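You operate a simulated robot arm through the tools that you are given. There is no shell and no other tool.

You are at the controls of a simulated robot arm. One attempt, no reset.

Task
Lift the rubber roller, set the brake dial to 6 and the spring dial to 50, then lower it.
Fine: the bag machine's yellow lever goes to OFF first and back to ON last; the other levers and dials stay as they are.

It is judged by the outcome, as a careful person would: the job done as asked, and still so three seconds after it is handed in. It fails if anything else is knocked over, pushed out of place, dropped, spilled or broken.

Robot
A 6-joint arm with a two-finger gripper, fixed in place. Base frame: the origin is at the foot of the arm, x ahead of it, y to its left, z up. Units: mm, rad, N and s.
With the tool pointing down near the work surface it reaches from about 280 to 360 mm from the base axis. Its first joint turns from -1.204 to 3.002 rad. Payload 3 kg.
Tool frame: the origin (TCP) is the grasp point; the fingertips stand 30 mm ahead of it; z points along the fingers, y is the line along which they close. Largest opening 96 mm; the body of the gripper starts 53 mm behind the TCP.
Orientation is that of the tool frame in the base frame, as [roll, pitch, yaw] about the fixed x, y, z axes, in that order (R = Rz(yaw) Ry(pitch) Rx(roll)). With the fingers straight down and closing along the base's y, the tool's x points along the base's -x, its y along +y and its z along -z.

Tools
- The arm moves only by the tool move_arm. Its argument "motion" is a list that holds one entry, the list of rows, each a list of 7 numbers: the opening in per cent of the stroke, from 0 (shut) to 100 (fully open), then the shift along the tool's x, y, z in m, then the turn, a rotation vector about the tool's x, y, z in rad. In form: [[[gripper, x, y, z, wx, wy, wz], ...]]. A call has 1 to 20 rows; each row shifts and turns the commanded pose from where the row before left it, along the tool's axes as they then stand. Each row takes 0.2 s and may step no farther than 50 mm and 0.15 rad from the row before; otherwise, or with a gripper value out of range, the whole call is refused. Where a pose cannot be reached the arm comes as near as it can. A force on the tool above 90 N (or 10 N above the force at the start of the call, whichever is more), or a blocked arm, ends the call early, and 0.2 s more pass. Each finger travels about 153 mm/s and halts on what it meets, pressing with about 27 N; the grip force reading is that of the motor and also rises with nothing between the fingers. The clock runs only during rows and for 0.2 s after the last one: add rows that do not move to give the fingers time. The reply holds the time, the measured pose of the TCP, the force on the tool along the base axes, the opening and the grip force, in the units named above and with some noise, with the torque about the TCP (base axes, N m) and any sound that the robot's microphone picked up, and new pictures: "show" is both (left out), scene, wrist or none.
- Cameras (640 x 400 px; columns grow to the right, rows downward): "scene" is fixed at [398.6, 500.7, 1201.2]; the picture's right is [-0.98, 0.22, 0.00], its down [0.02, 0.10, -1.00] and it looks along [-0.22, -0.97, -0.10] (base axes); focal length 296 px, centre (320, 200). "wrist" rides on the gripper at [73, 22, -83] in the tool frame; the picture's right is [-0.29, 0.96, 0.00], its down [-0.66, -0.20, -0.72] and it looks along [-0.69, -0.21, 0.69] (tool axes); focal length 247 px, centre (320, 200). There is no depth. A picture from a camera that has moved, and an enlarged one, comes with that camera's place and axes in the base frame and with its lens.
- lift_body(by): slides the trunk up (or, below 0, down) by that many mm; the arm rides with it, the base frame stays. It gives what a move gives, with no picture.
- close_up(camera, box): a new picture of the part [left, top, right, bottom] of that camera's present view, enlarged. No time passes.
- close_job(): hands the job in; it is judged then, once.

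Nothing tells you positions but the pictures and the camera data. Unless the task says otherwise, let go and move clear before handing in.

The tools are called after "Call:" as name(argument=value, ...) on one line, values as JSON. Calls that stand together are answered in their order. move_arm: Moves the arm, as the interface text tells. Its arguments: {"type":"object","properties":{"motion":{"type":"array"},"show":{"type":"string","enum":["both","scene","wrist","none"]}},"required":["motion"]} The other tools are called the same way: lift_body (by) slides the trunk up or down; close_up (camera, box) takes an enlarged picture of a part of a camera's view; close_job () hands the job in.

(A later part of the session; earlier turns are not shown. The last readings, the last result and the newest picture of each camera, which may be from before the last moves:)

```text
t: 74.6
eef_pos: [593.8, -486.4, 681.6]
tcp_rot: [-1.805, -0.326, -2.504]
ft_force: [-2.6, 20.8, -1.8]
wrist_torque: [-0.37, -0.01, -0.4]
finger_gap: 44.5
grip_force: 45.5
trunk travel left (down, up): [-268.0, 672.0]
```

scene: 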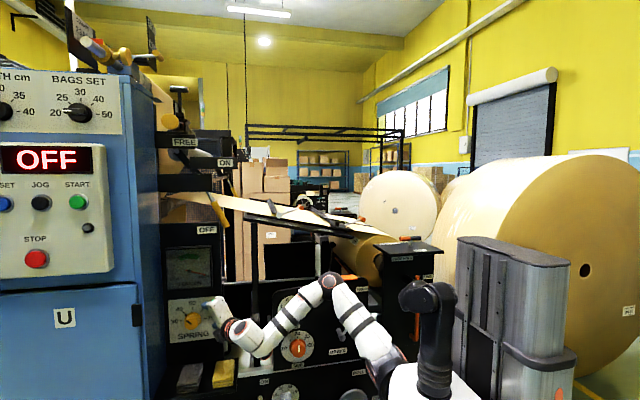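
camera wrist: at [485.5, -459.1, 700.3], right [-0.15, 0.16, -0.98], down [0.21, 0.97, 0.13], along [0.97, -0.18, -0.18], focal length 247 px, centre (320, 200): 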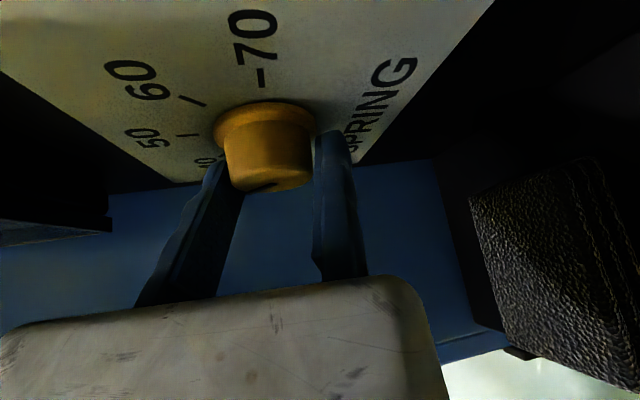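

Both pads grip firmly at 44.5 mm. I turn clockwise about the dial's axis, first about half of the 45°.

Call:
move_arm(motion=[[[30, -0.00187, 0.00093, 0.00128, 0.0565, 0, 0.0825], [30, -0.00187, 0.00093, 0.00128, 0.0565, 0, 0.0825], [30, -0.00187, 0.00093, 0.00128, 0.0565, 0, 0.0825], [30, -0.00187, 0.00093, 0.00128, 0.0565, 0, 0.0825]]], show="both")

Call:
close_up(camera="wrist", box=[160, 40, 416, 200])

Call:
close_up(camera="scene", box=[155, 290, 251, 350])

```text
t: 75.6
eef_pos: [601.8, -485.7, 678.0]
tcp_rot: [-1.567, 0.001, -2.546]
ft_force: [-3.2, 20.2, -3.1]
wrist_torque: [0.24, -0.05, -0.18]
finger_gap: 44.4
grip_force: 45.3
trunk travel left (down, up): [-268.0, 672.0]
camera wrist: at [495.2, -459.0, 654.3], right [0.24, 0.16, -0.96], down [0.14, 0.97, 0.2], along [0.96, -0.18, 0.21], focal length 247 px, centre (320, 200)
```

scene: 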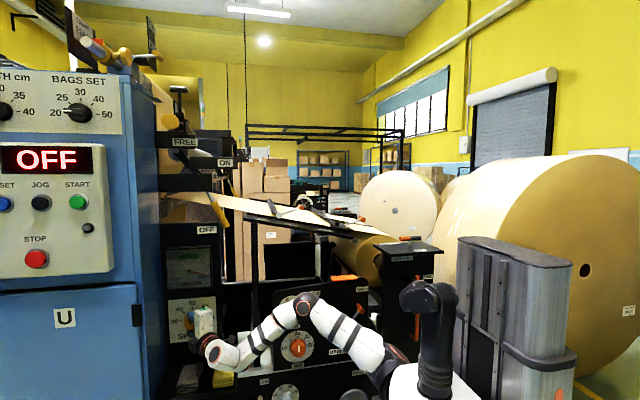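
wrist: 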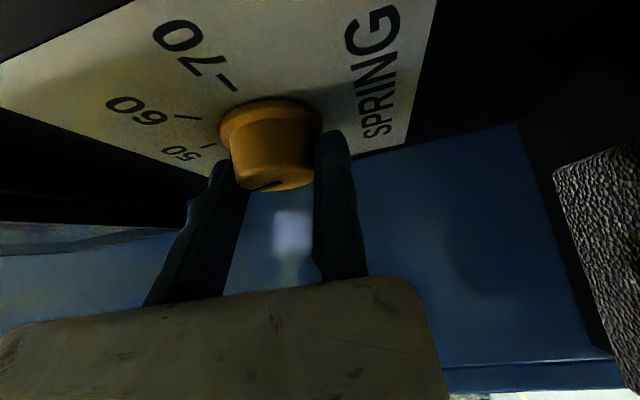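

```text
2.50 times, centred on (288, 120) of wrist
camera zoom: at [495.2, -459.0, 654.3], right [0.24, 0.16, -0.96], down [0.14, 0.97, 0.2], along [0.96, -0.18, 0.21], focal length 617 px, centre (400, 400)
```

zoom: 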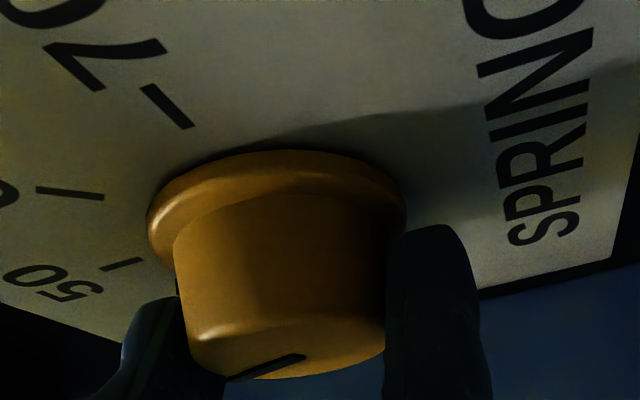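

```text
6.67 times, centred on (203, 320) of scene
camera zoom: at [398.6, 500.7, 1201.2], right [-0.98, 0.22, 0.0], down [0.02, 0.1, -1.0], along [-0.22, -0.97, -0.1], focal length 1973 px, centre (1100, -600)
```

zoom: 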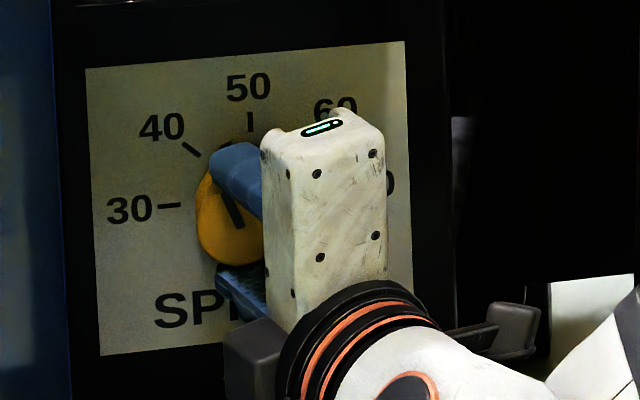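

The knob turns with the grip and its pointer is now between 40 and 50. I continue to 45°.

Call:
move_arm(motion=[[[30, -0.00187, 0.00093, 0.00128, 0.0565, 0, 0.0825], [30, -0.00187, 0.00093, 0.00128, 0.0565, 0, 0.0825], [30, -0.00187, 0.00093, 0.00128, 0.0565, 0, 0.0825], [30, -0.00159, 0.00079, 0.00109, 0.048, 0, 0.0701], [30, 0, 0, 0, 0, 0, 0]]], show="both")

Call:
close_up(camera="scene", box=[155, 290, 251, 350])

Call:
close_up(camera="wrist", box=[160, 40, 416, 200])

```text
t: 76.8
eef_pos: [610.5, -486.6, 675.7]
tcp_rot: [-1.34, 0.303, -2.496]
ft_force: [38.1, 25.1, 5.7]
wrist_torque: [0.34, 0.87, 0.72]
finger_gap: 44.3
grip_force: 45.4
out of reach, approached as far as the arm can: row 4
trunk travel left (down, up): [-268.0, 672.0]
camera wrist: at [519.0, -461.0, 614.3], right [0.58, 0.16, -0.8], down [0.04, 0.97, 0.23], along [0.82, -0.17, 0.55], focal length 247 px, centre (320, 200)
```

scene: 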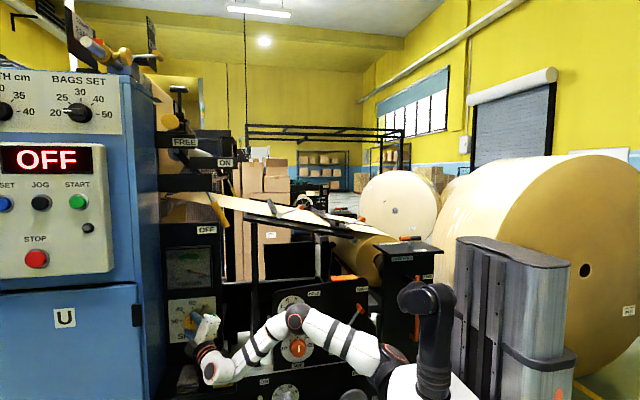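
wrist: 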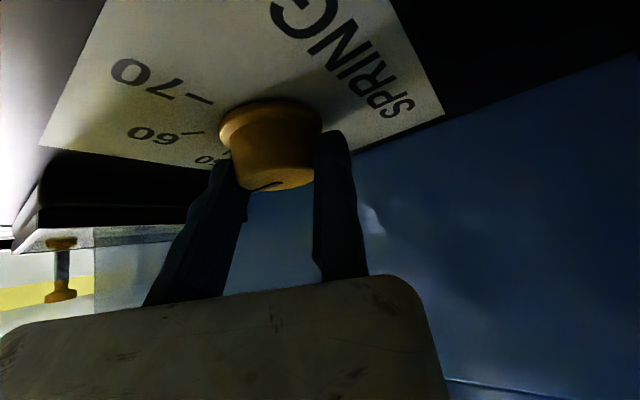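

```text
6.67 times, centred on (203, 320) of scene
camera zoom: at [398.6, 500.7, 1201.2], right [-0.98, 0.22, 0.0], down [0.02, 0.1, -1.0], along [-0.22, -0.97, -0.1], focal length 1973 px, centre (1100, -600)
```

zoom: 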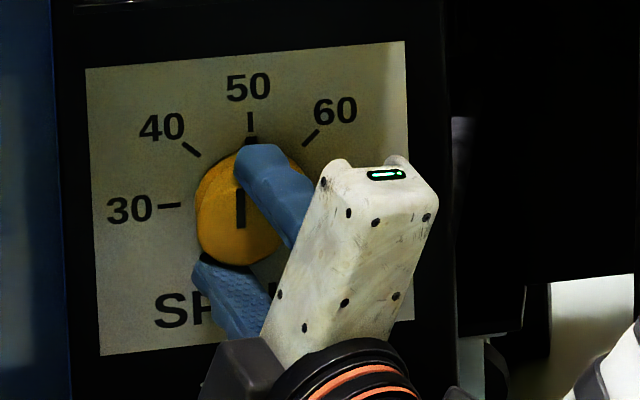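

```text
2.50 times, centred on (288, 120) of wrist
camera zoom: at [519.0, -461.0, 614.3], right [0.58, 0.16, -0.8], down [0.04, 0.97, 0.23], along [0.82, -0.17, 0.55], focal length 617 px, centre (400, 400)
```

zoom: 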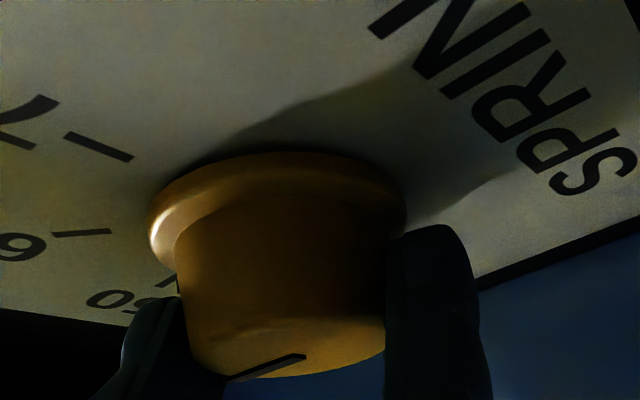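

Call:
close_up(camera="scene", box=[176, 300, 208, 332])

```text
12.50 times, centred on (192, 316) of scene
camera zoom: at [398.6, 500.7, 1201.2], right [-0.98, 0.22, 0.0], down [0.02, 0.1, -1.0], along [-0.22, -0.97, -0.1], focal length 3700 px, centre (1920, -1250)
```

zoom: 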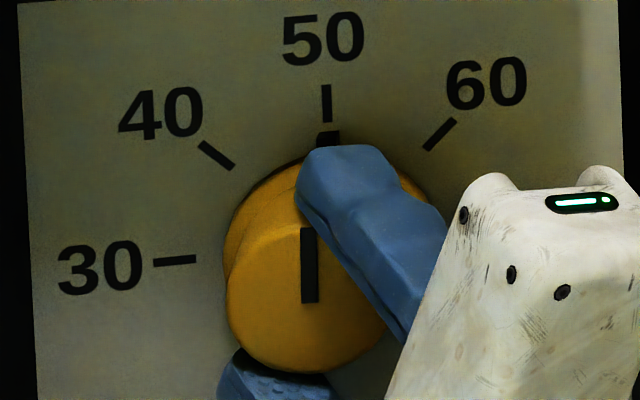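

The pointer line is parallel to the 50 tick, so the spring dial is at 50. I open, easing the fixed pad away from the knob, then back out the way I came.

Call:
move_arm(motion=[[[68, 0, 0.002, 0, 0, 0, 0], [68, 0, 0.002, 0, 0, 0, 0], [68, 0, 0, 0, 0, 0, 0]]], show="both")

Call:
close_up(camera="scene", box=[176, 300, 208, 332])

Call:
close_up(camera="wrist", box=[160, 40, 416, 200])

```text
t: 77.6
eef_pos: [606.6, -487.4, 673.6]
tcp_rot: [-1.341, 0.305, -2.498]
ft_force: [-4.7, 48.8, -12.0]
wrist_torque: [0.2, -0.09, 0.32]
finger_gap: 65.2
grip_force: 0.1
trunk travel left (down, up): [-268.0, 672.0]
camera wrist: at [515.6, -461.6, 611.6], right [0.58, 0.16, -0.8], down [0.05, 0.97, 0.23], along [0.81, -0.17, 0.56], focal length 247 px, centre (320, 200)
```

scene: 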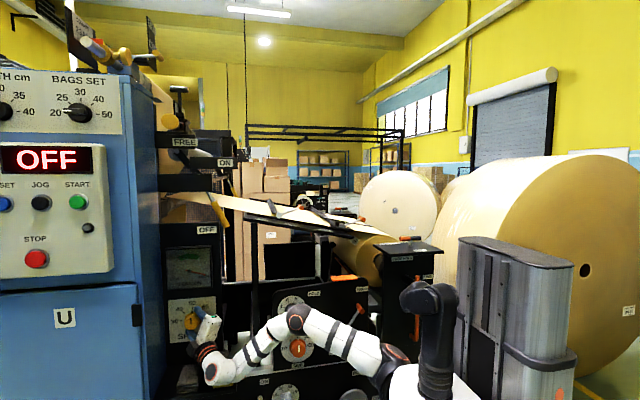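
wrist: 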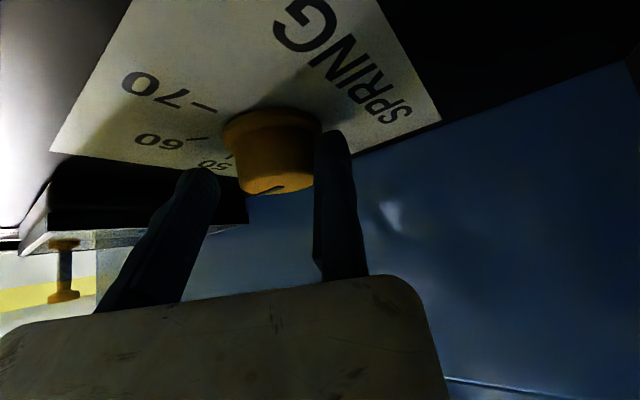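

```text
12.50 times, centred on (192, 316) of scene
camera zoom: at [398.6, 500.7, 1201.2], right [-0.98, 0.22, 0.0], down [0.02, 0.1, -1.0], along [-0.22, -0.97, -0.1], focal length 3700 px, centre (1920, -1250)
```

zoom: 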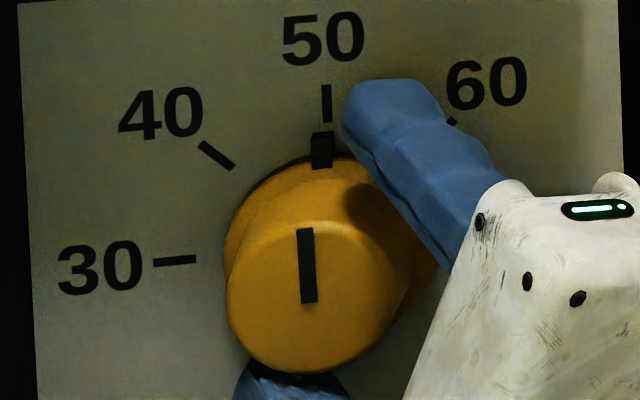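

```text
2.50 times, centred on (288, 120) of wrist
camera zoom: at [515.6, -461.6, 611.6], right [0.58, 0.16, -0.8], down [0.05, 0.97, 0.23], along [0.81, -0.17, 0.56], focal length 617 px, centre (400, 400)
```

zoom: 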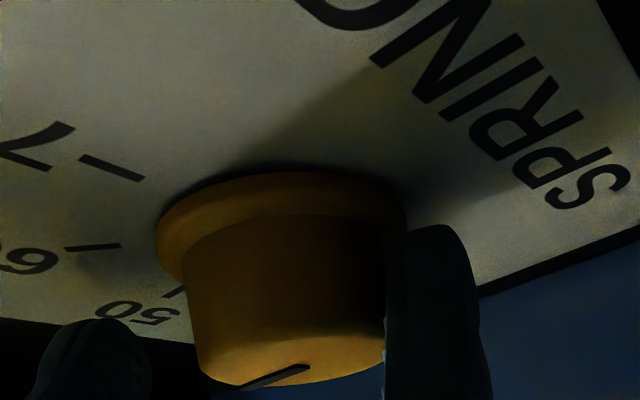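

Fixed fingertip is still leaning on the dial. I move it away downward, and then slide out toward -x.

Call:
move_arm(motion=[[[68, 0, 0.004, -0.002, 0, 0, 0], [68, 0.008, 0.001, -0.012, 0, 0, 0], [68, 0.0148, 0, -0.0219, 0, 0, 0], [68, 0.0148, 0, -0.0219, 0, 0, 0], [68, 0, 0, 0, 0, 0, 0]]], show="both")

Call:
close_up(camera="scene", box=[176, 300, 208, 332])

```text
t: 78.8
eef_pos: [541.3, -463.3, 649.4]
tcp_rot: [-1.335, 0.319, -2.508]
ft_force: [-11.5, -6.9, 34.3]
wrist_torque: [1.16, 3.94, 0.94]
finger_gap: 65.3
grip_force: 0.0
out of reach, approached as far as the arm can: row 1
trunk travel left (down, up): [-268.0, 672.0]
camera wrist: at [452.5, -437.6, 587.0], right [0.59, 0.16, -0.79], down [0.05, 0.97, 0.23], along [0.8, -0.18, 0.57], focal length 247 px, centre (320, 200)
```

scene: 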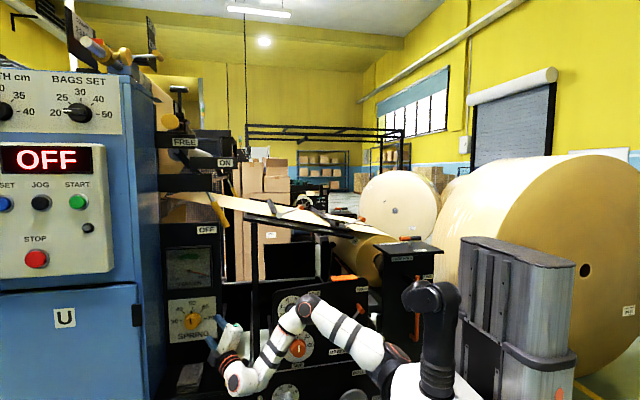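
wrist: 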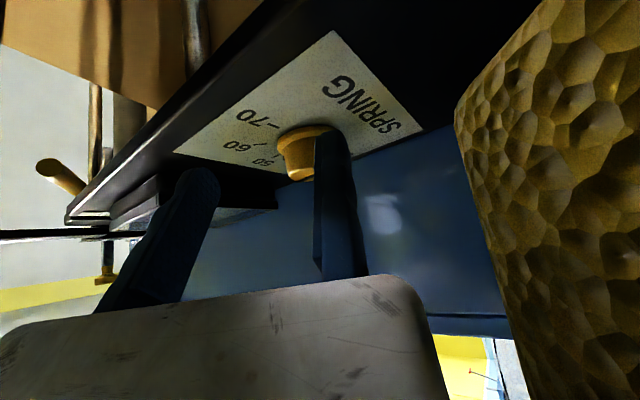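

```text
12.50 times, centred on (192, 316) of scene
camera zoom: at [398.6, 500.7, 1201.2], right [-0.98, 0.22, 0.0], down [0.02, 0.1, -1.0], along [-0.22, -0.97, -0.1], focal length 3700 px, centre (1920, -1250)
```

zoom: 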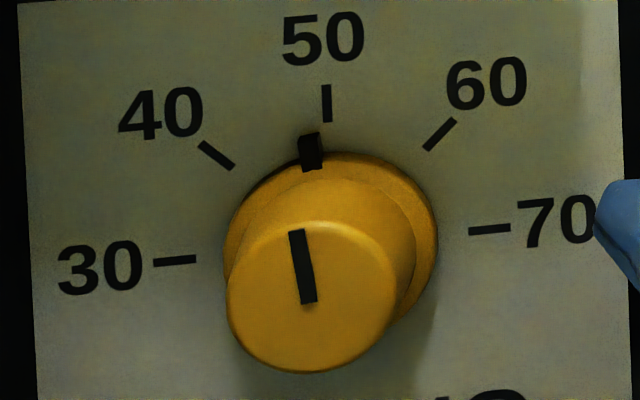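

Two things: the gripper is now touching near the yellow pad, and the dial was dragged back by about 8° as I left. I lift straight up right away with the trunk.

Call:
lift_body(by=40)

Call:
close_up(camera="scene", box=[160, 330, 272, 400])

Call:
close_up(camera="wrist", box=[0, 0, 640, 400])

```text
t: 79.6
eef_pos: [545.7, -466.8, 680.8]
tcp_rot: [-1.346, 0.316, -2.51]
ft_force: [0.4, 0.3, -1.0]
wrist_torque: [0.03, 0.02, 0.02]
finger_gap: 65.3
grip_force: 0.1
trunk travel left (down, up): [-308.0, 632.0]
```

```text
5.71 times, centred on (216, 365) of scene
camera zoom: at [398.6, 500.7, 1201.2], right [-0.98, 0.22, 0.0], down [0.02, 0.1, -1.0], along [-0.22, -0.97, -0.1], focal length 1691 px, centre (914, -743)
```

zoom: 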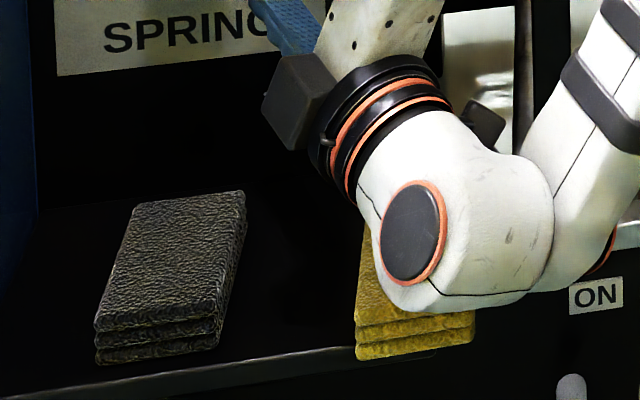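

```text
1.00 times, centred on (320, 200) of wrist (not enlarged: the box is as wide or as high as the picture)
camera zoom: at [455.5, -439.4, 620.6], right [0.58, 0.17, -0.79], down [0.05, 0.97, 0.24], along [0.81, -0.18, 0.56], focal length 247 px, centre (320, 200)
```

zoom: 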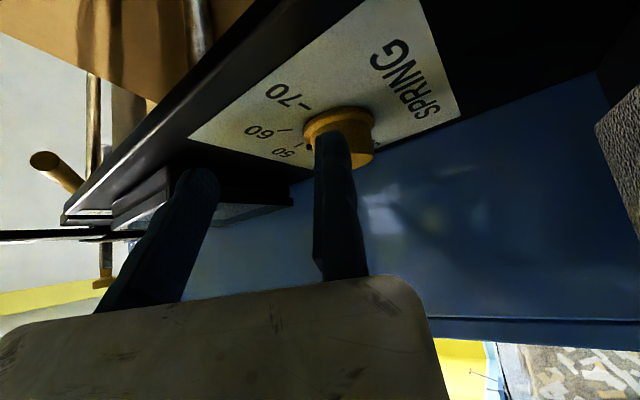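

Contact is gone, but the yellow pad stack seems to have shifted. I raise the arm further so I can see it clearly.

Call:
lift_body(by=100)

Call:
close_up(camera="scene", box=[160, 300, 320, 400])

Call:
close_up(camera="wrist", box=[0, 0, 640, 400])

```text
t: 81.0
eef_pos: [545.6, -465.8, 784.2]
tcp_rot: [-1.346, 0.316, -2.51]
ft_force: [-0.4, -0.1, 0.2]
wrist_torque: [0.02, -0.02, -0.03]
finger_gap: 65.2
grip_force: 0.0
trunk travel left (down, up): [-408.0, 532.0]
```

```text
4.00 times, centred on (240, 350) of scene
camera zoom: at [398.6, 500.7, 1201.2], right [-0.98, 0.22, 0.0], down [0.02, 0.1, -1.0], along [-0.22, -0.97, -0.1], focal length 1184 px, centre (640, -400)
```

zoom: 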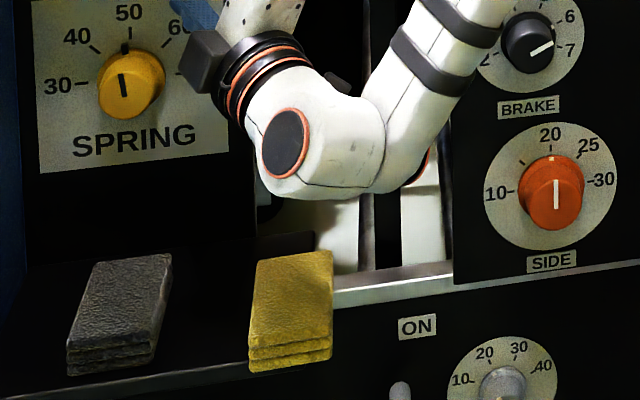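

```text
1.00 times, centred on (320, 200) of wrist (not enlarged: the box is as wide or as high as the picture)
camera zoom: at [455.3, -439.8, 721.0], right [0.58, 0.16, -0.79], down [0.06, 0.97, 0.24], along [0.81, -0.18, 0.56], focal length 247 px, centre (320, 200)
```

zoom: 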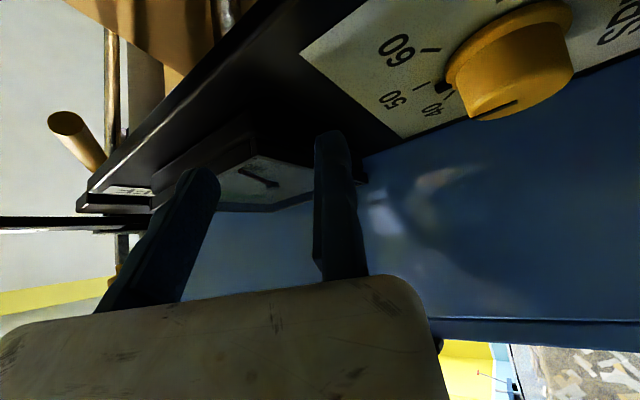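

The yellow pad stack was dragged about 30 mm toward -x and 25 mm toward +y, so I'll have to put it back, and also correct the spring dial. First I move to free space with the fingers closed and tilt the tool so the fingertips point downward.

Call:
move_arm(motion=[[[5, 0.0229, -0.014, -0.0281, 0, 0, 0], [5, 0.0229, -0.014, -0.0281, 0, 0, 0], [5, 0, 0, 0, -0.0735, 0, -0.107], [5, 0, 0, 0, -0.0735, 0, -0.107], [5, 0, 0, 0, -0.0735, 0, -0.107], [5, 0, 0, 0, -0.0735, 0, -0.107], [5, 0, 0, 0, -0.0735, 0, -0.107], [5, 0, 0, 0, -0.0735, 0, -0.107], [5, 0, 0, 0, 0, 0, 0]]], show="both")

```text
t: 83.0
eef_pos: [471.6, -445.8, 782.5]
tcp_rot: [-1.803, -0.322, -2.509]
ft_force: [0.6, -0.3, -0.1]
wrist_torque: [-0.01, -0.01, 0.02]
finger_gap: 4.6
grip_force: 0.1
trunk travel left (down, up): [-408.0, 532.0]
camera wrist: at [363.5, -419.1, 803.2], right [-0.14, 0.17, -0.98], down [0.21, 0.97, 0.14], along [0.97, -0.18, -0.17], focal length 247 px, centre (320, 200)
```

scene: 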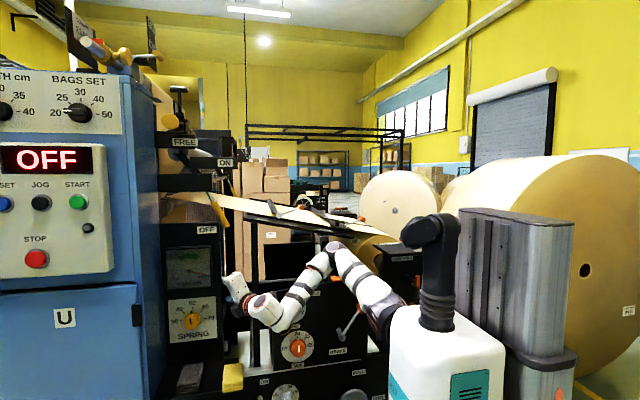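
wrist: 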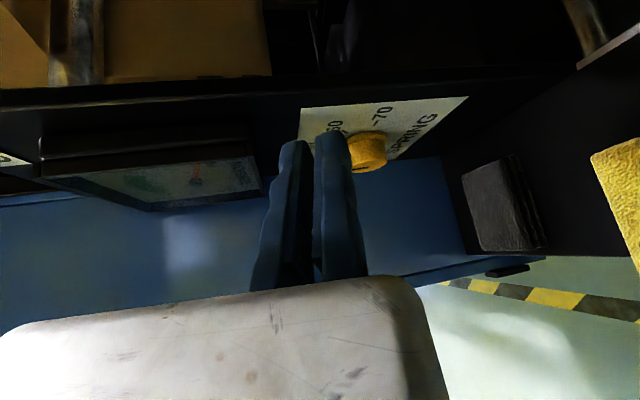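

Call:
close_up(camera="scene", box=[170, 345, 266, 400])

Call:
close_up(camera="wrist", box=[440, 120, 640, 320])

Call:
close_up(camera="scene", box=[240, 340, 336, 400])

```text
6.67 times, centred on (218, 372) of scene
camera zoom: at [398.6, 500.7, 1201.2], right [-0.98, 0.22, 0.0], down [0.02, 0.1, -1.0], along [-0.22, -0.97, -0.1], focal length 1973 px, centre (1000, -950)
```

zoom: 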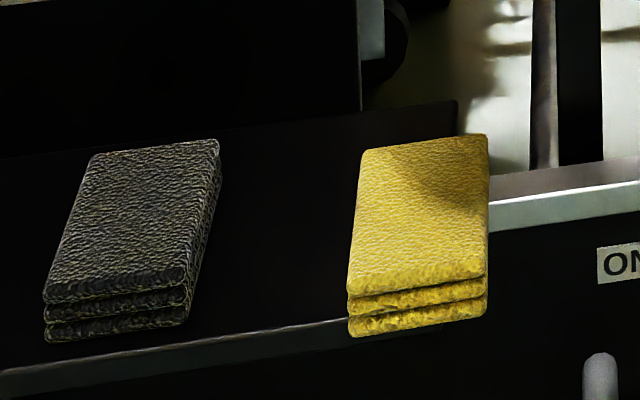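

```text
2.00 times, centred on (540, 220) of wrist
camera zoom: at [363.5, -419.1, 803.2], right [-0.14, 0.17, -0.98], down [0.21, 0.97, 0.14], along [0.97, -0.18, -0.17], focal length 494 px, centre (-120, 160)
```

zoom: 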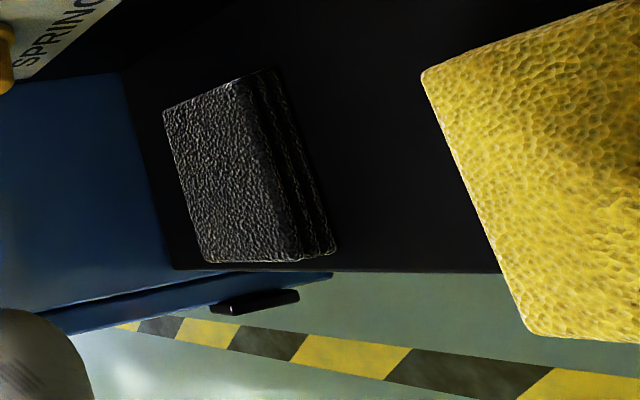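

```text
6.67 times, centred on (288, 370) of scene
camera zoom: at [398.6, 500.7, 1201.2], right [-0.98, 0.22, 0.0], down [0.02, 0.1, -1.0], along [-0.22, -0.97, -0.1], focal length 1973 px, centre (533, -933)
```

zoom: 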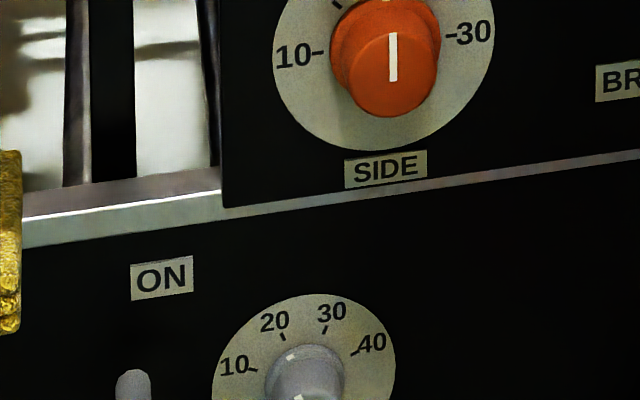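

I now have good numbers: the yellow stack's top is at z≈566 and it spans x 443–505 and y -448 to -355, so its centre must move by about (+30, -25) mm. I'll test whether the fingertips can get over its middle, still high above it.

Call:
move_arm(motion=[[[5, 0, 0, 0, -0.0565, 0, -0.0825], [5, 0, 0, 0, -0.0565, 0, -0.0825], [5, -0.0103, -0.0003, -0.0148, 0, 0, 0], [5, -0.0103, -0.0003, -0.0148, 0, 0, 0]]], show="none")

```text
t: 84.0
eef_pos: [470.3, -409.4, 783.2]
tcp_rot: [-1.938, -0.478, -2.456]
ft_force: [-0.4, 0.2, -0.1]
wrist_torque: [-0.01, -0.01, 0.04]
finger_gap: 4.8
grip_force: 0.1
trunk travel left (down, up): [-408.0, 532.0]
```

Reachable. I roll the tool so that a full fingertip edge meets the pad, then lower the trunk to just above the stack.

Call:
move_arm(motion=[[[0, 0, 0, 0, 0, 0, 0.126], [0, 0, 0, 0, 0, 0, 0.126], [0, 0, 0, 0, 0, 0, 0.126], [0, 0, 0, 0, 0, 0, 0.126], [0, 0, 0, 0, 0, 0, 0]]], show="none")

Call:
lift_body(by=-180)

Call:
move_arm(motion=[[[0, 0, 0, 0, 0, 0, 0]]], show="both")

Call:
close_up(camera="scene", box=[180, 330, 276, 390])

```text
t: 85.2
eef_pos: [472.6, -409.9, 783.4]
tcp_rot: [-1.894, 0.0, -2.631]
ft_force: [-1.1, -0.6, 0.0]
wrist_torque: [0.01, -0.02, 0.0]
finger_gap: 0.0
grip_force: 27.0
trunk travel left (down, up): [-408.0, 532.0]
```

```text
t: 87.2
eef_pos: [470.7, -410.7, 602.7]
tcp_rot: [-1.894, -0.003, -2.629]
ft_force: [0.3, 0.1, 0.5]
wrist_torque: [0.02, 0.0, 0.03]
finger_gap: 0.1
grip_force: 27.0
trunk travel left (down, up): [-228.0, 712.0]
```

```text
t: 87.6
eef_pos: [471.9, -410.0, 603.7]
tcp_rot: [-1.894, -0.001, -2.629]
ft_force: [0.6, 0.6, -0.7]
wrist_torque: [0.04, -0.04, -0.01]
finger_gap: 0.1
grip_force: 26.7
trunk travel left (down, up): [-228.0, 712.0]
camera wrist: at [366.1, -371.4, 608.4], right [0.1, 0.41, -0.91], down [0.27, 0.87, 0.42], along [0.96, -0.29, -0.02], focal length 247 px, centre (320, 200)
```

scene: 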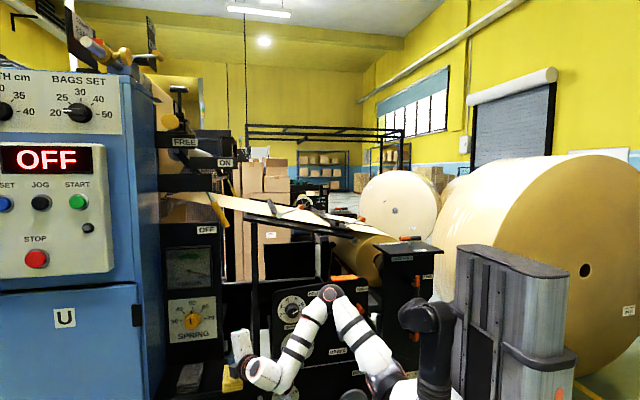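
wrist: 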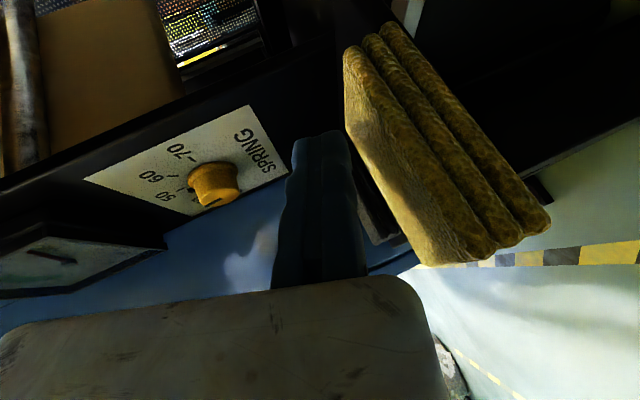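

```text
6.67 times, centred on (228, 360) of scene
camera zoom: at [398.6, 500.7, 1201.2], right [-0.98, 0.22, 0.0], down [0.02, 0.1, -1.0], along [-0.22, -0.97, -0.1], focal length 1973 px, centre (933, -867)
```

zoom: 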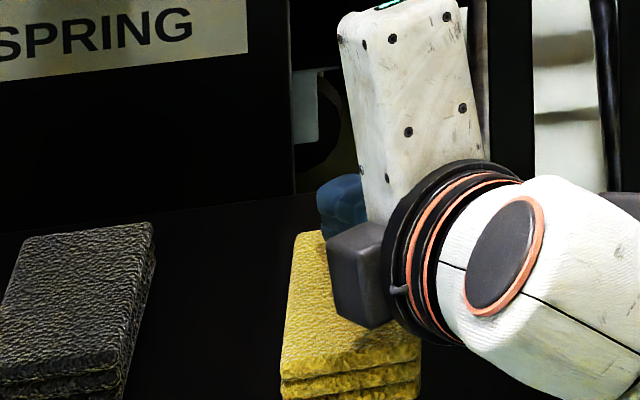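

The closed fingertips are about 18 mm above the pad, over its middle rear. I go down gently until I feel contact.

Call:
move_arm(motion=[[[0, 0, 0.0095, 0.0032, 0, 0, 0], [0, 0, 0.0047, 0.0016, 0, 0, 0], [0, 0, 0, 0, 0, 0, 0]]], show="wrist")

```text
t: 88.4
eef_pos: [471.7, -410.6, 591.5]
tcp_rot: [-1.886, -0.001, -2.63]
ft_force: [4.2, -5.5, 17.5]
wrist_torque: [-0.47, -0.29, 0.04]
finger_gap: 0.0
grip_force: 27.4
trunk travel left (down, up): [-228.0, 712.0]
camera wrist: at [365.3, -371.1, 595.5], right [0.11, 0.4, -0.91], down [0.27, 0.87, 0.42], along [0.96, -0.29, -0.01], focal length 247 px, centre (320, 200)
```

wrist: 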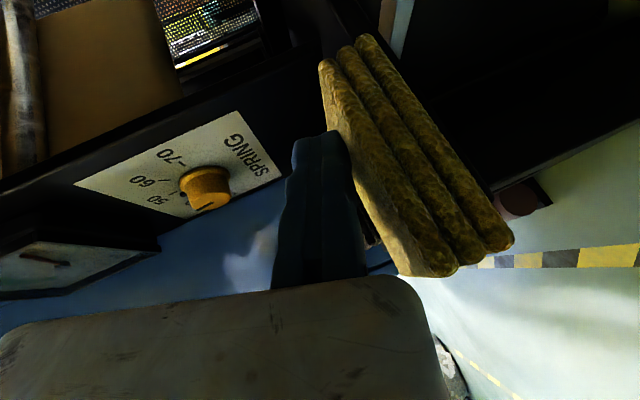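

Contact at about 17 N. I drag the stack in the direction (+30, -25), first half of the way, and check that it follows.

Call:
move_arm(motion=[[[0, -0.0035, -0.0026, 0.00875, 0, 0, 0], [0, -0.0035, -0.0029, 0.00865, 0, 0, 0], [0, 0, 0, 0, 0, 0, 0]]], show="wrist")

Call:
close_up(camera="scene", box=[170, 345, 266, 400])

```text
t: 89.2
eef_pos: [486.4, -421.5, 591.1]
tcp_rot: [-1.888, -0.001, -2.628]
ft_force: [-3.2, 3.0, 20.3]
wrist_torque: [-0.38, -0.21, -0.06]
finger_gap: 0.2
grip_force: 27.2
trunk travel left (down, up): [-228.0, 712.0]
camera wrist: at [380.0, -382.4, 595.4], right [0.11, 0.4, -0.91], down [0.27, 0.87, 0.42], along [0.96, -0.29, -0.01], focal length 247 px, centre (320, 200)
```

wrist: 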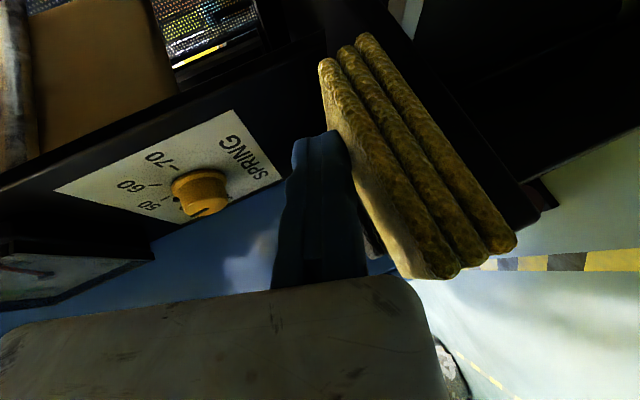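

```text
6.67 times, centred on (218, 372) of scene
camera zoom: at [398.6, 500.7, 1201.2], right [-0.98, 0.22, 0.0], down [0.02, 0.1, -1.0], along [-0.22, -0.97, -0.1], focal length 1973 px, centre (1000, -950)
```

zoom: 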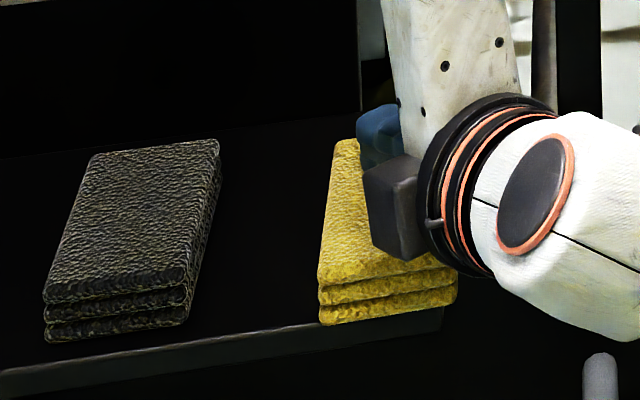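

It follows without slipping. The remaining offset is about (+17, -13) mm, so I finish the drag.

Call:
move_arm(motion=[[[0, -0.00425, -0.0031, 0.00945, 0, 0, 0], [0, -0.00425, -0.0032, 0.00945, 0, 0, 0], [0, 0, 0, 0, 0, 0, 0]]], show="wrist")

Call:
close_up(camera="scene", box=[170, 345, 266, 400])

```text
t: 90.0
eef_pos: [502.6, -435.9, 590.9]
tcp_rot: [-1.891, -0.001, -2.629]
ft_force: [-3.5, 1.3, 20.4]
wrist_torque: [-0.38, -0.16, 0.0]
finger_gap: 0.0
grip_force: 27.0
trunk travel left (down, up): [-228.0, 712.0]
camera wrist: at [396.5, -396.2, 595.5], right [0.11, 0.4, -0.91], down [0.27, 0.87, 0.42], along [0.96, -0.29, -0.01], focal length 247 px, centre (320, 200)
```

wrist: 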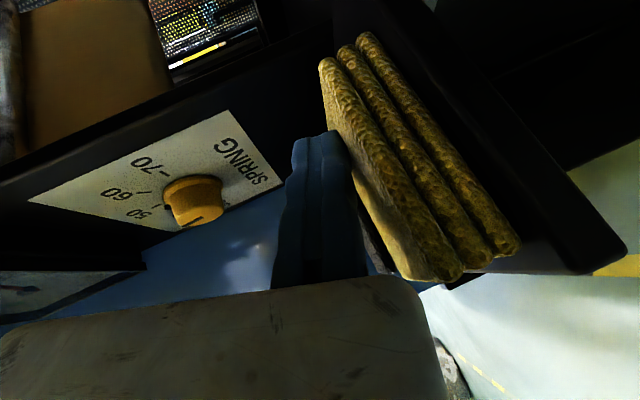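

```text
6.67 times, centred on (218, 372) of scene
camera zoom: at [398.6, 500.7, 1201.2], right [-0.98, 0.22, 0.0], down [0.02, 0.1, -1.0], along [-0.22, -0.97, -0.1], focal length 1973 px, centre (1000, -950)
```

zoom: 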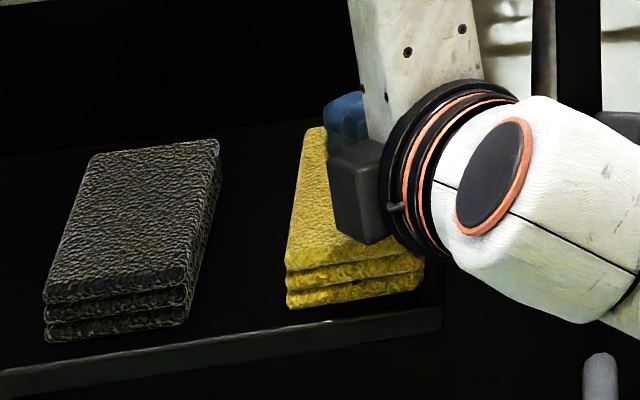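

The stack is back within about a millimetre of where it was. I lift straight up with the trunk.

Call:
lift_body(by=120)

Call:
close_up(camera="scene", box=[160, 300, 320, 400])

```text
t: 91.5
eef_pos: [503.0, -435.9, 707.8]
tcp_rot: [-1.894, -0.003, -2.627]
ft_force: [-0.1, -0.6, -0.6]
wrist_torque: [0.0, 0.01, 0.02]
finger_gap: 0.0
grip_force: 26.7
trunk travel left (down, up): [-348.0, 592.0]
```

```text
4.00 times, centred on (240, 350) of scene
camera zoom: at [398.6, 500.7, 1201.2], right [-0.98, 0.22, 0.0], down [0.02, 0.1, -1.0], along [-0.22, -0.97, -0.1], focal length 1184 px, centre (640, -400)
```

zoom: 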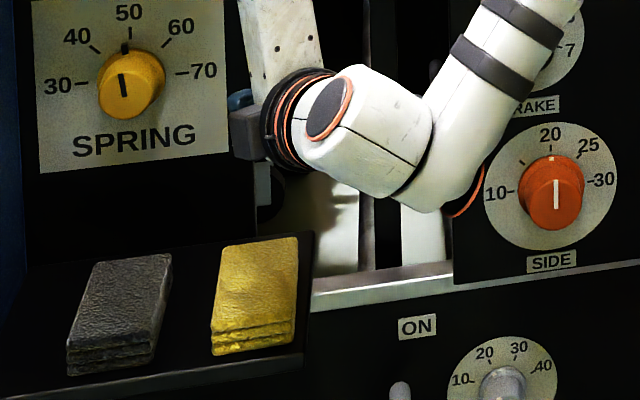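

Call:
close_up(camera="scene", box=[170, 345, 266, 400])

Call:
close_up(camera="scene", box=[176, 300, 208, 332])

```text
6.67 times, centred on (218, 372) of scene
camera zoom: at [398.6, 500.7, 1201.2], right [-0.98, 0.22, 0.0], down [0.02, 0.1, -1.0], along [-0.22, -0.97, -0.1], focal length 1973 px, centre (1000, -950)
```

zoom: 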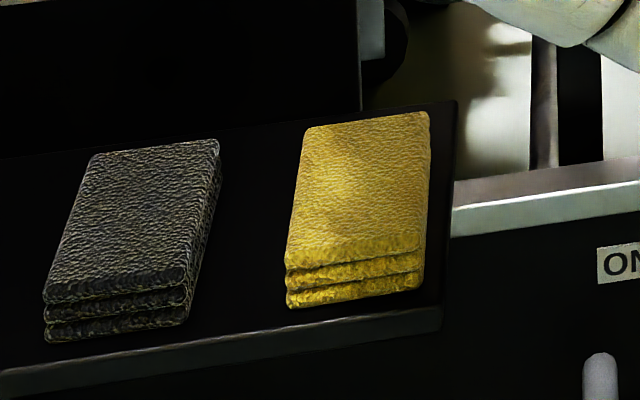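

```text
12.50 times, centred on (192, 316) of scene
camera zoom: at [398.6, 500.7, 1201.2], right [-0.98, 0.22, 0.0], down [0.02, 0.1, -1.0], along [-0.22, -0.97, -0.1], focal length 3700 px, centre (1920, -1250)
```

zoom: 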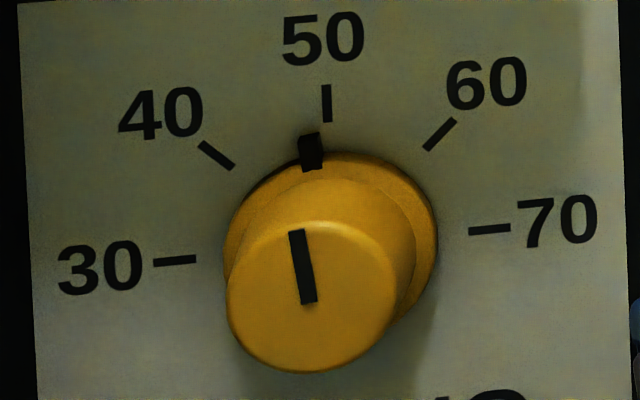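

The pads are back in place. The spring pointer now reads about 48.7, so it needs roughly 6° more. I re-orient for a second grip with the wrist held higher this time.

Call:
move_arm(motion=[[[0, 0, 0, 0, 0, 0, -0.126], [0, 0, 0, 0, 0, 0, -0.126], [0, 0, 0, 0, 0, 0, -0.126], [0, 0, 0, 0, 0, 0, -0.126], [0, 0, 0, 0, 0.0636, 0, 0.0928], [0, 0, 0, 0, 0.0636, 0, 0.0928], [0, 0, 0, 0, 0.0636, 0, 0.0928], [0, 0, 0, 0, 0.0636, 0, 0.0928], [68, 0, 0, 0, 0, 0, 0], [68, 0, 0, 0, 0, 0, 0], [68, 0, 0, 0, 0, 0, 0]]], show="both")

```text
t: 93.9
eef_pos: [503.0, -437.1, 708.3]
tcp_rot: [-1.655, -0.117, -2.54]
ft_force: [0.3, -0.6, -0.3]
wrist_torque: [-0.01, -0.03, 0.02]
finger_gap: 65.2
grip_force: 0.2
trunk travel left (down, up): [-348.0, 592.0]
camera wrist: at [394.4, -409.3, 700.6], right [0.1, 0.17, -0.98], down [0.17, 0.97, 0.18], along [0.98, -0.18, 0.07], focal length 247 px, centre (320, 200)
```

scene: 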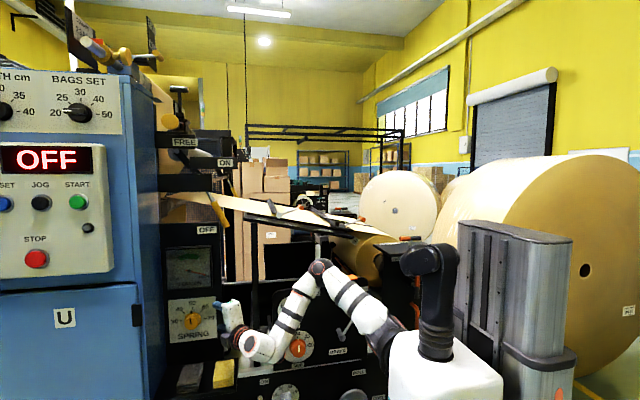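
wrist: 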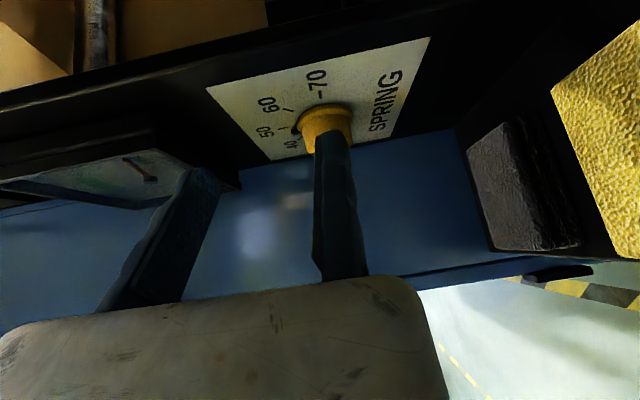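

Call:
move_arm(motion=[[[68, -0.0149, 0.0208, 0.032, 0, 0, 0], [68, -0.0131, 0, 0.0214, 0, 0, 0], [68, -0.0131, 0, 0.0214, 0, 0, 0], [68, 0, 0, 0, 0, 0, 0]]], show="wrist")

Call:
close_up(camera="wrist", box=[160, 40, 416, 200])

```text
t: 94.9
eef_pos: [576.4, -474.5, 677.0]
tcp_rot: [-1.656, -0.117, -2.541]
ft_force: [-0.4, 0.1, -0.6]
wrist_torque: [-0.02, 0.0, 0.01]
finger_gap: 64.8
grip_force: 0.1
trunk travel left (down, up): [-348.0, 592.0]
camera wrist: at [467.8, -447.8, 668.4], right [0.1, 0.17, -0.98], down [0.17, 0.97, 0.18], along [0.98, -0.18, 0.07], focal length 247 px, centre (320, 200)
```

wrist: 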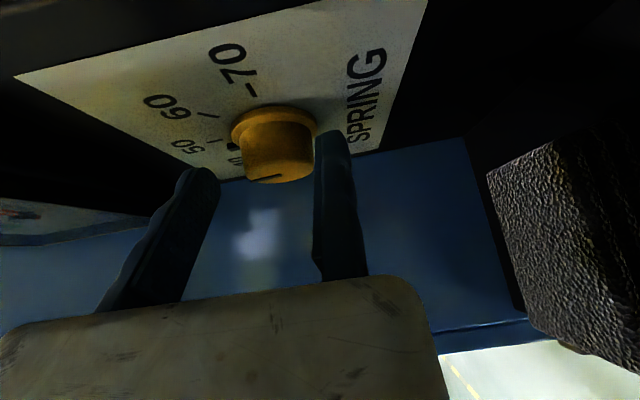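

```text
2.50 times, centred on (288, 120) of wrist
camera zoom: at [467.8, -447.8, 668.4], right [0.1, 0.17, -0.98], down [0.17, 0.97, 0.18], along [0.98, -0.18, 0.07], focal length 617 px, centre (400, 400)
```

zoom: 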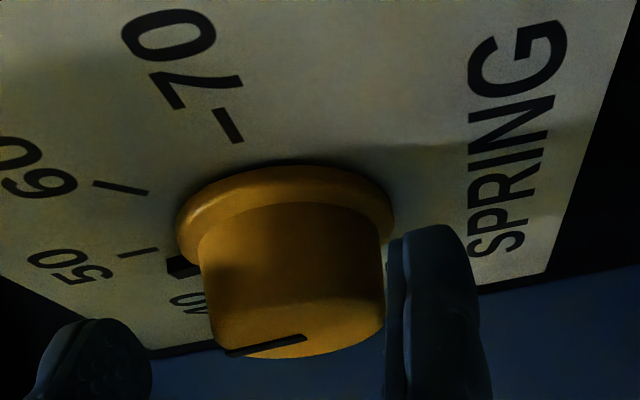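

Call:
move_arm(motion=[[[68, -0.0058, 0, 0.0105, 0, 0, 0], [68, -0.0057, 0, 0.0105, 0, 0, 0], [68, 0, 0, 0, 0, 0, 0], [35, 0, 0, 0, 0, 0, 0], [35, 0, 0, 0, 0, 0, 0]]], show="wrist")

Call:
close_up(camera="wrist", box=[160, 40, 416, 200])

```text
t: 96.1
eef_pos: [595.5, -484.2, 676.8]
tcp_rot: [-1.65, -0.114, -2.543]
ft_force: [1.9, -2.4, 11.3]
wrist_torque: [-0.23, -0.14, -0.11]
finger_gap: 47.3
grip_force: 12.3
trunk travel left (down, up): [-348.0, 592.0]
camera wrist: at [486.9, -457.8, 668.5], right [0.11, 0.16, -0.98], down [0.17, 0.97, 0.18], along [0.98, -0.19, 0.08], focal length 247 px, centre (320, 200)
```

wrist: 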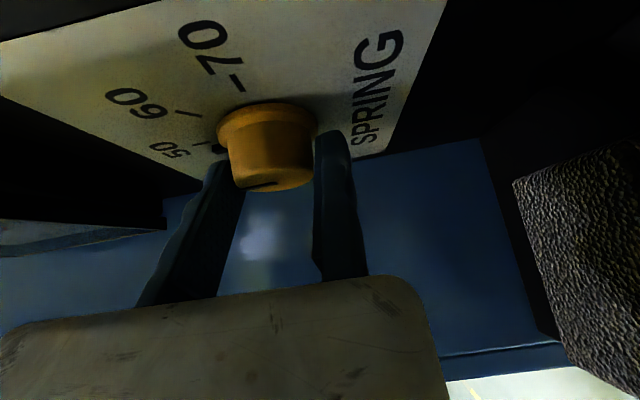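

```text
2.50 times, centred on (288, 120) of wrist
camera zoom: at [486.9, -457.8, 668.5], right [0.11, 0.16, -0.98], down [0.17, 0.97, 0.18], along [0.98, -0.19, 0.08], focal length 617 px, centre (400, 400)
```

zoom: 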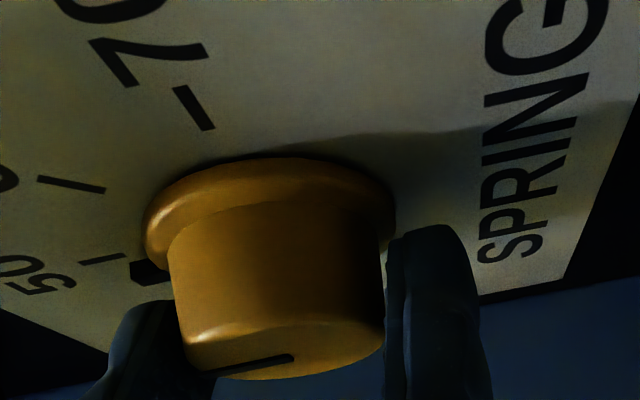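

Call:
move_arm(motion=[[[30, 0, -0.0025, 0, 0, 0, 0], [30, 0, -0.001, 0, 0, 0, 0], [30, 0, 0, 0, 0, 0, 0]]], show="none")

```text
t: 96.9
eef_pos: [595.9, -484.7, 679.7]
tcp_rot: [-1.65, -0.117, -2.54]
ft_force: [1.0, -3.7, 13.6]
wrist_torque: [-0.26, -0.19, -0.06]
finger_gap: 45.0
grip_force: 14.2
trunk travel left (down, up): [-348.0, 592.0]
```

Call:
move_arm(motion=[[[30, 0, -0.0012, 0, 0, 0, 0], [30, 0, 0, 0, 0, 0, 0]]], show="none")

```text
t: 97.5
eef_pos: [596.5, -485.1, 679.3]
tcp_rot: [-1.652, -0.117, -2.541]
ft_force: [-1.0, -2.0, 11.3]
wrist_torque: [-0.65, -0.19, -0.25]
finger_gap: 43.7
grip_force: 45.2
trunk travel left (down, up): [-348.0, 592.0]
```

Both pads are on with low side forces. I turn about 7° clockwise and check the pointer.

Call:
move_arm(motion=[[[30, -0.0011, 0.00069, 0.00075, 0.0339, 0, 0.0495], [30, -0.0011, 0.00069, 0.00075, 0.0339, 0, 0.0495], [30, 0, 0, 0, 0, 0, 0]]], show="none")

Call:
close_up(camera="scene", box=[176, 300, 208, 332])

```text
t: 98.3
eef_pos: [599.2, -484.2, 677.1]
tcp_rot: [-1.583, -0.015, -2.547]
ft_force: [-5.0, 2.9, 8.5]
wrist_torque: [-0.15, -0.21, 0.11]
finger_gap: 43.7
grip_force: 45.3
trunk travel left (down, up): [-348.0, 592.0]
```

```text
12.50 times, centred on (192, 316) of scene
camera zoom: at [398.6, 500.7, 1201.2], right [-0.98, 0.22, 0.0], down [0.02, 0.1, -1.0], along [-0.22, -0.97, -0.1], focal length 3700 px, centre (1920, -1250)
```

zoom: 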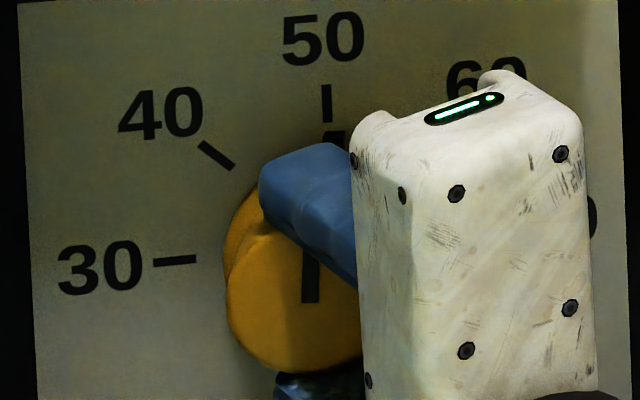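

The pointer is now slightly past 50, by about 1–3°. I open only the moving finger first, then move the fixed finger straight away from the knob.

Call:
move_arm(motion=[[[68, 0, 0, 0, 0, 0, 0], [68, 0, 0, 0, 0, 0, 0]]], show="none")

Call:
close_up(camera="scene", box=[176, 300, 208, 332])

```text
t: 98.9
eef_pos: [601.2, -484.9, 675.5]
tcp_rot: [-1.586, -0.017, -2.547]
ft_force: [0.6, -0.8, 0.3]
wrist_torque: [-0.03, 0.0, -0.01]
finger_gap: 65.3
grip_force: 0.1
trunk travel left (down, up): [-348.0, 592.0]
```

```text
12.50 times, centred on (192, 316) of scene
camera zoom: at [398.6, 500.7, 1201.2], right [-0.98, 0.22, 0.0], down [0.02, 0.1, -1.0], along [-0.22, -0.97, -0.1], focal length 3700 px, centre (1920, -1250)
```

zoom: 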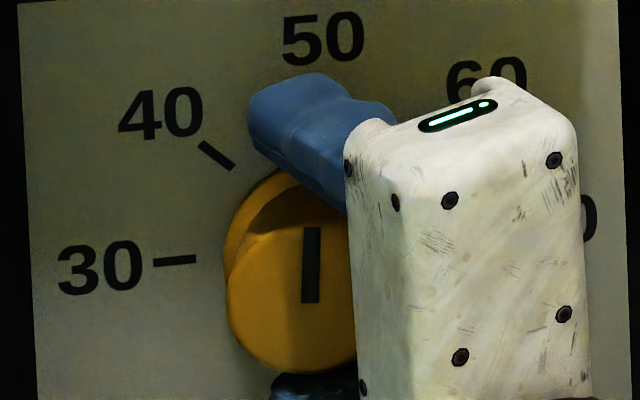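

Force is zero and the pointer is about 3° past 50. I grip once more and turn it back by that small amount.

Call:
move_arm(motion=[[[30, 0, 0, 0, 0, 0, 0], [30, 0, -0.0005, 0, 0, 0, 0], [30, 0, 0, 0, 0, 0, 0]]], show="none")

Call:
close_up(camera="scene", box=[176, 300, 208, 332])

```text
t: 99.7
eef_pos: [600.8, -486.8, 678.0]
tcp_rot: [-1.582, -0.02, -2.548]
ft_force: [7.1, -3.9, 8.0]
wrist_torque: [-0.17, 0.07, -0.22]
finger_gap: 44.3
grip_force: 45.0
trunk travel left (down, up): [-348.0, 592.0]
```

```text
12.50 times, centred on (192, 316) of scene
camera zoom: at [398.6, 500.7, 1201.2], right [-0.98, 0.22, 0.0], down [0.02, 0.1, -1.0], along [-0.22, -0.97, -0.1], focal length 3700 px, centre (1920, -1250)
```

zoom: 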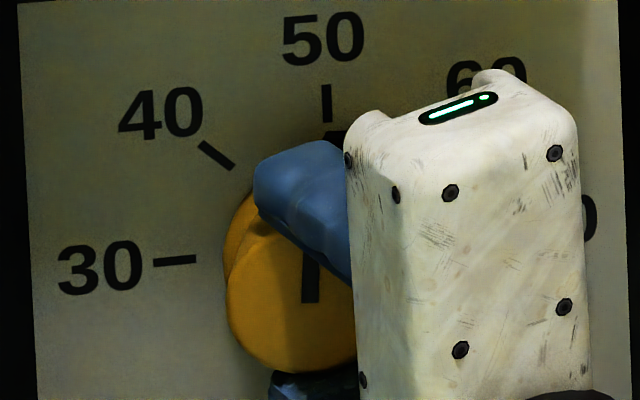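

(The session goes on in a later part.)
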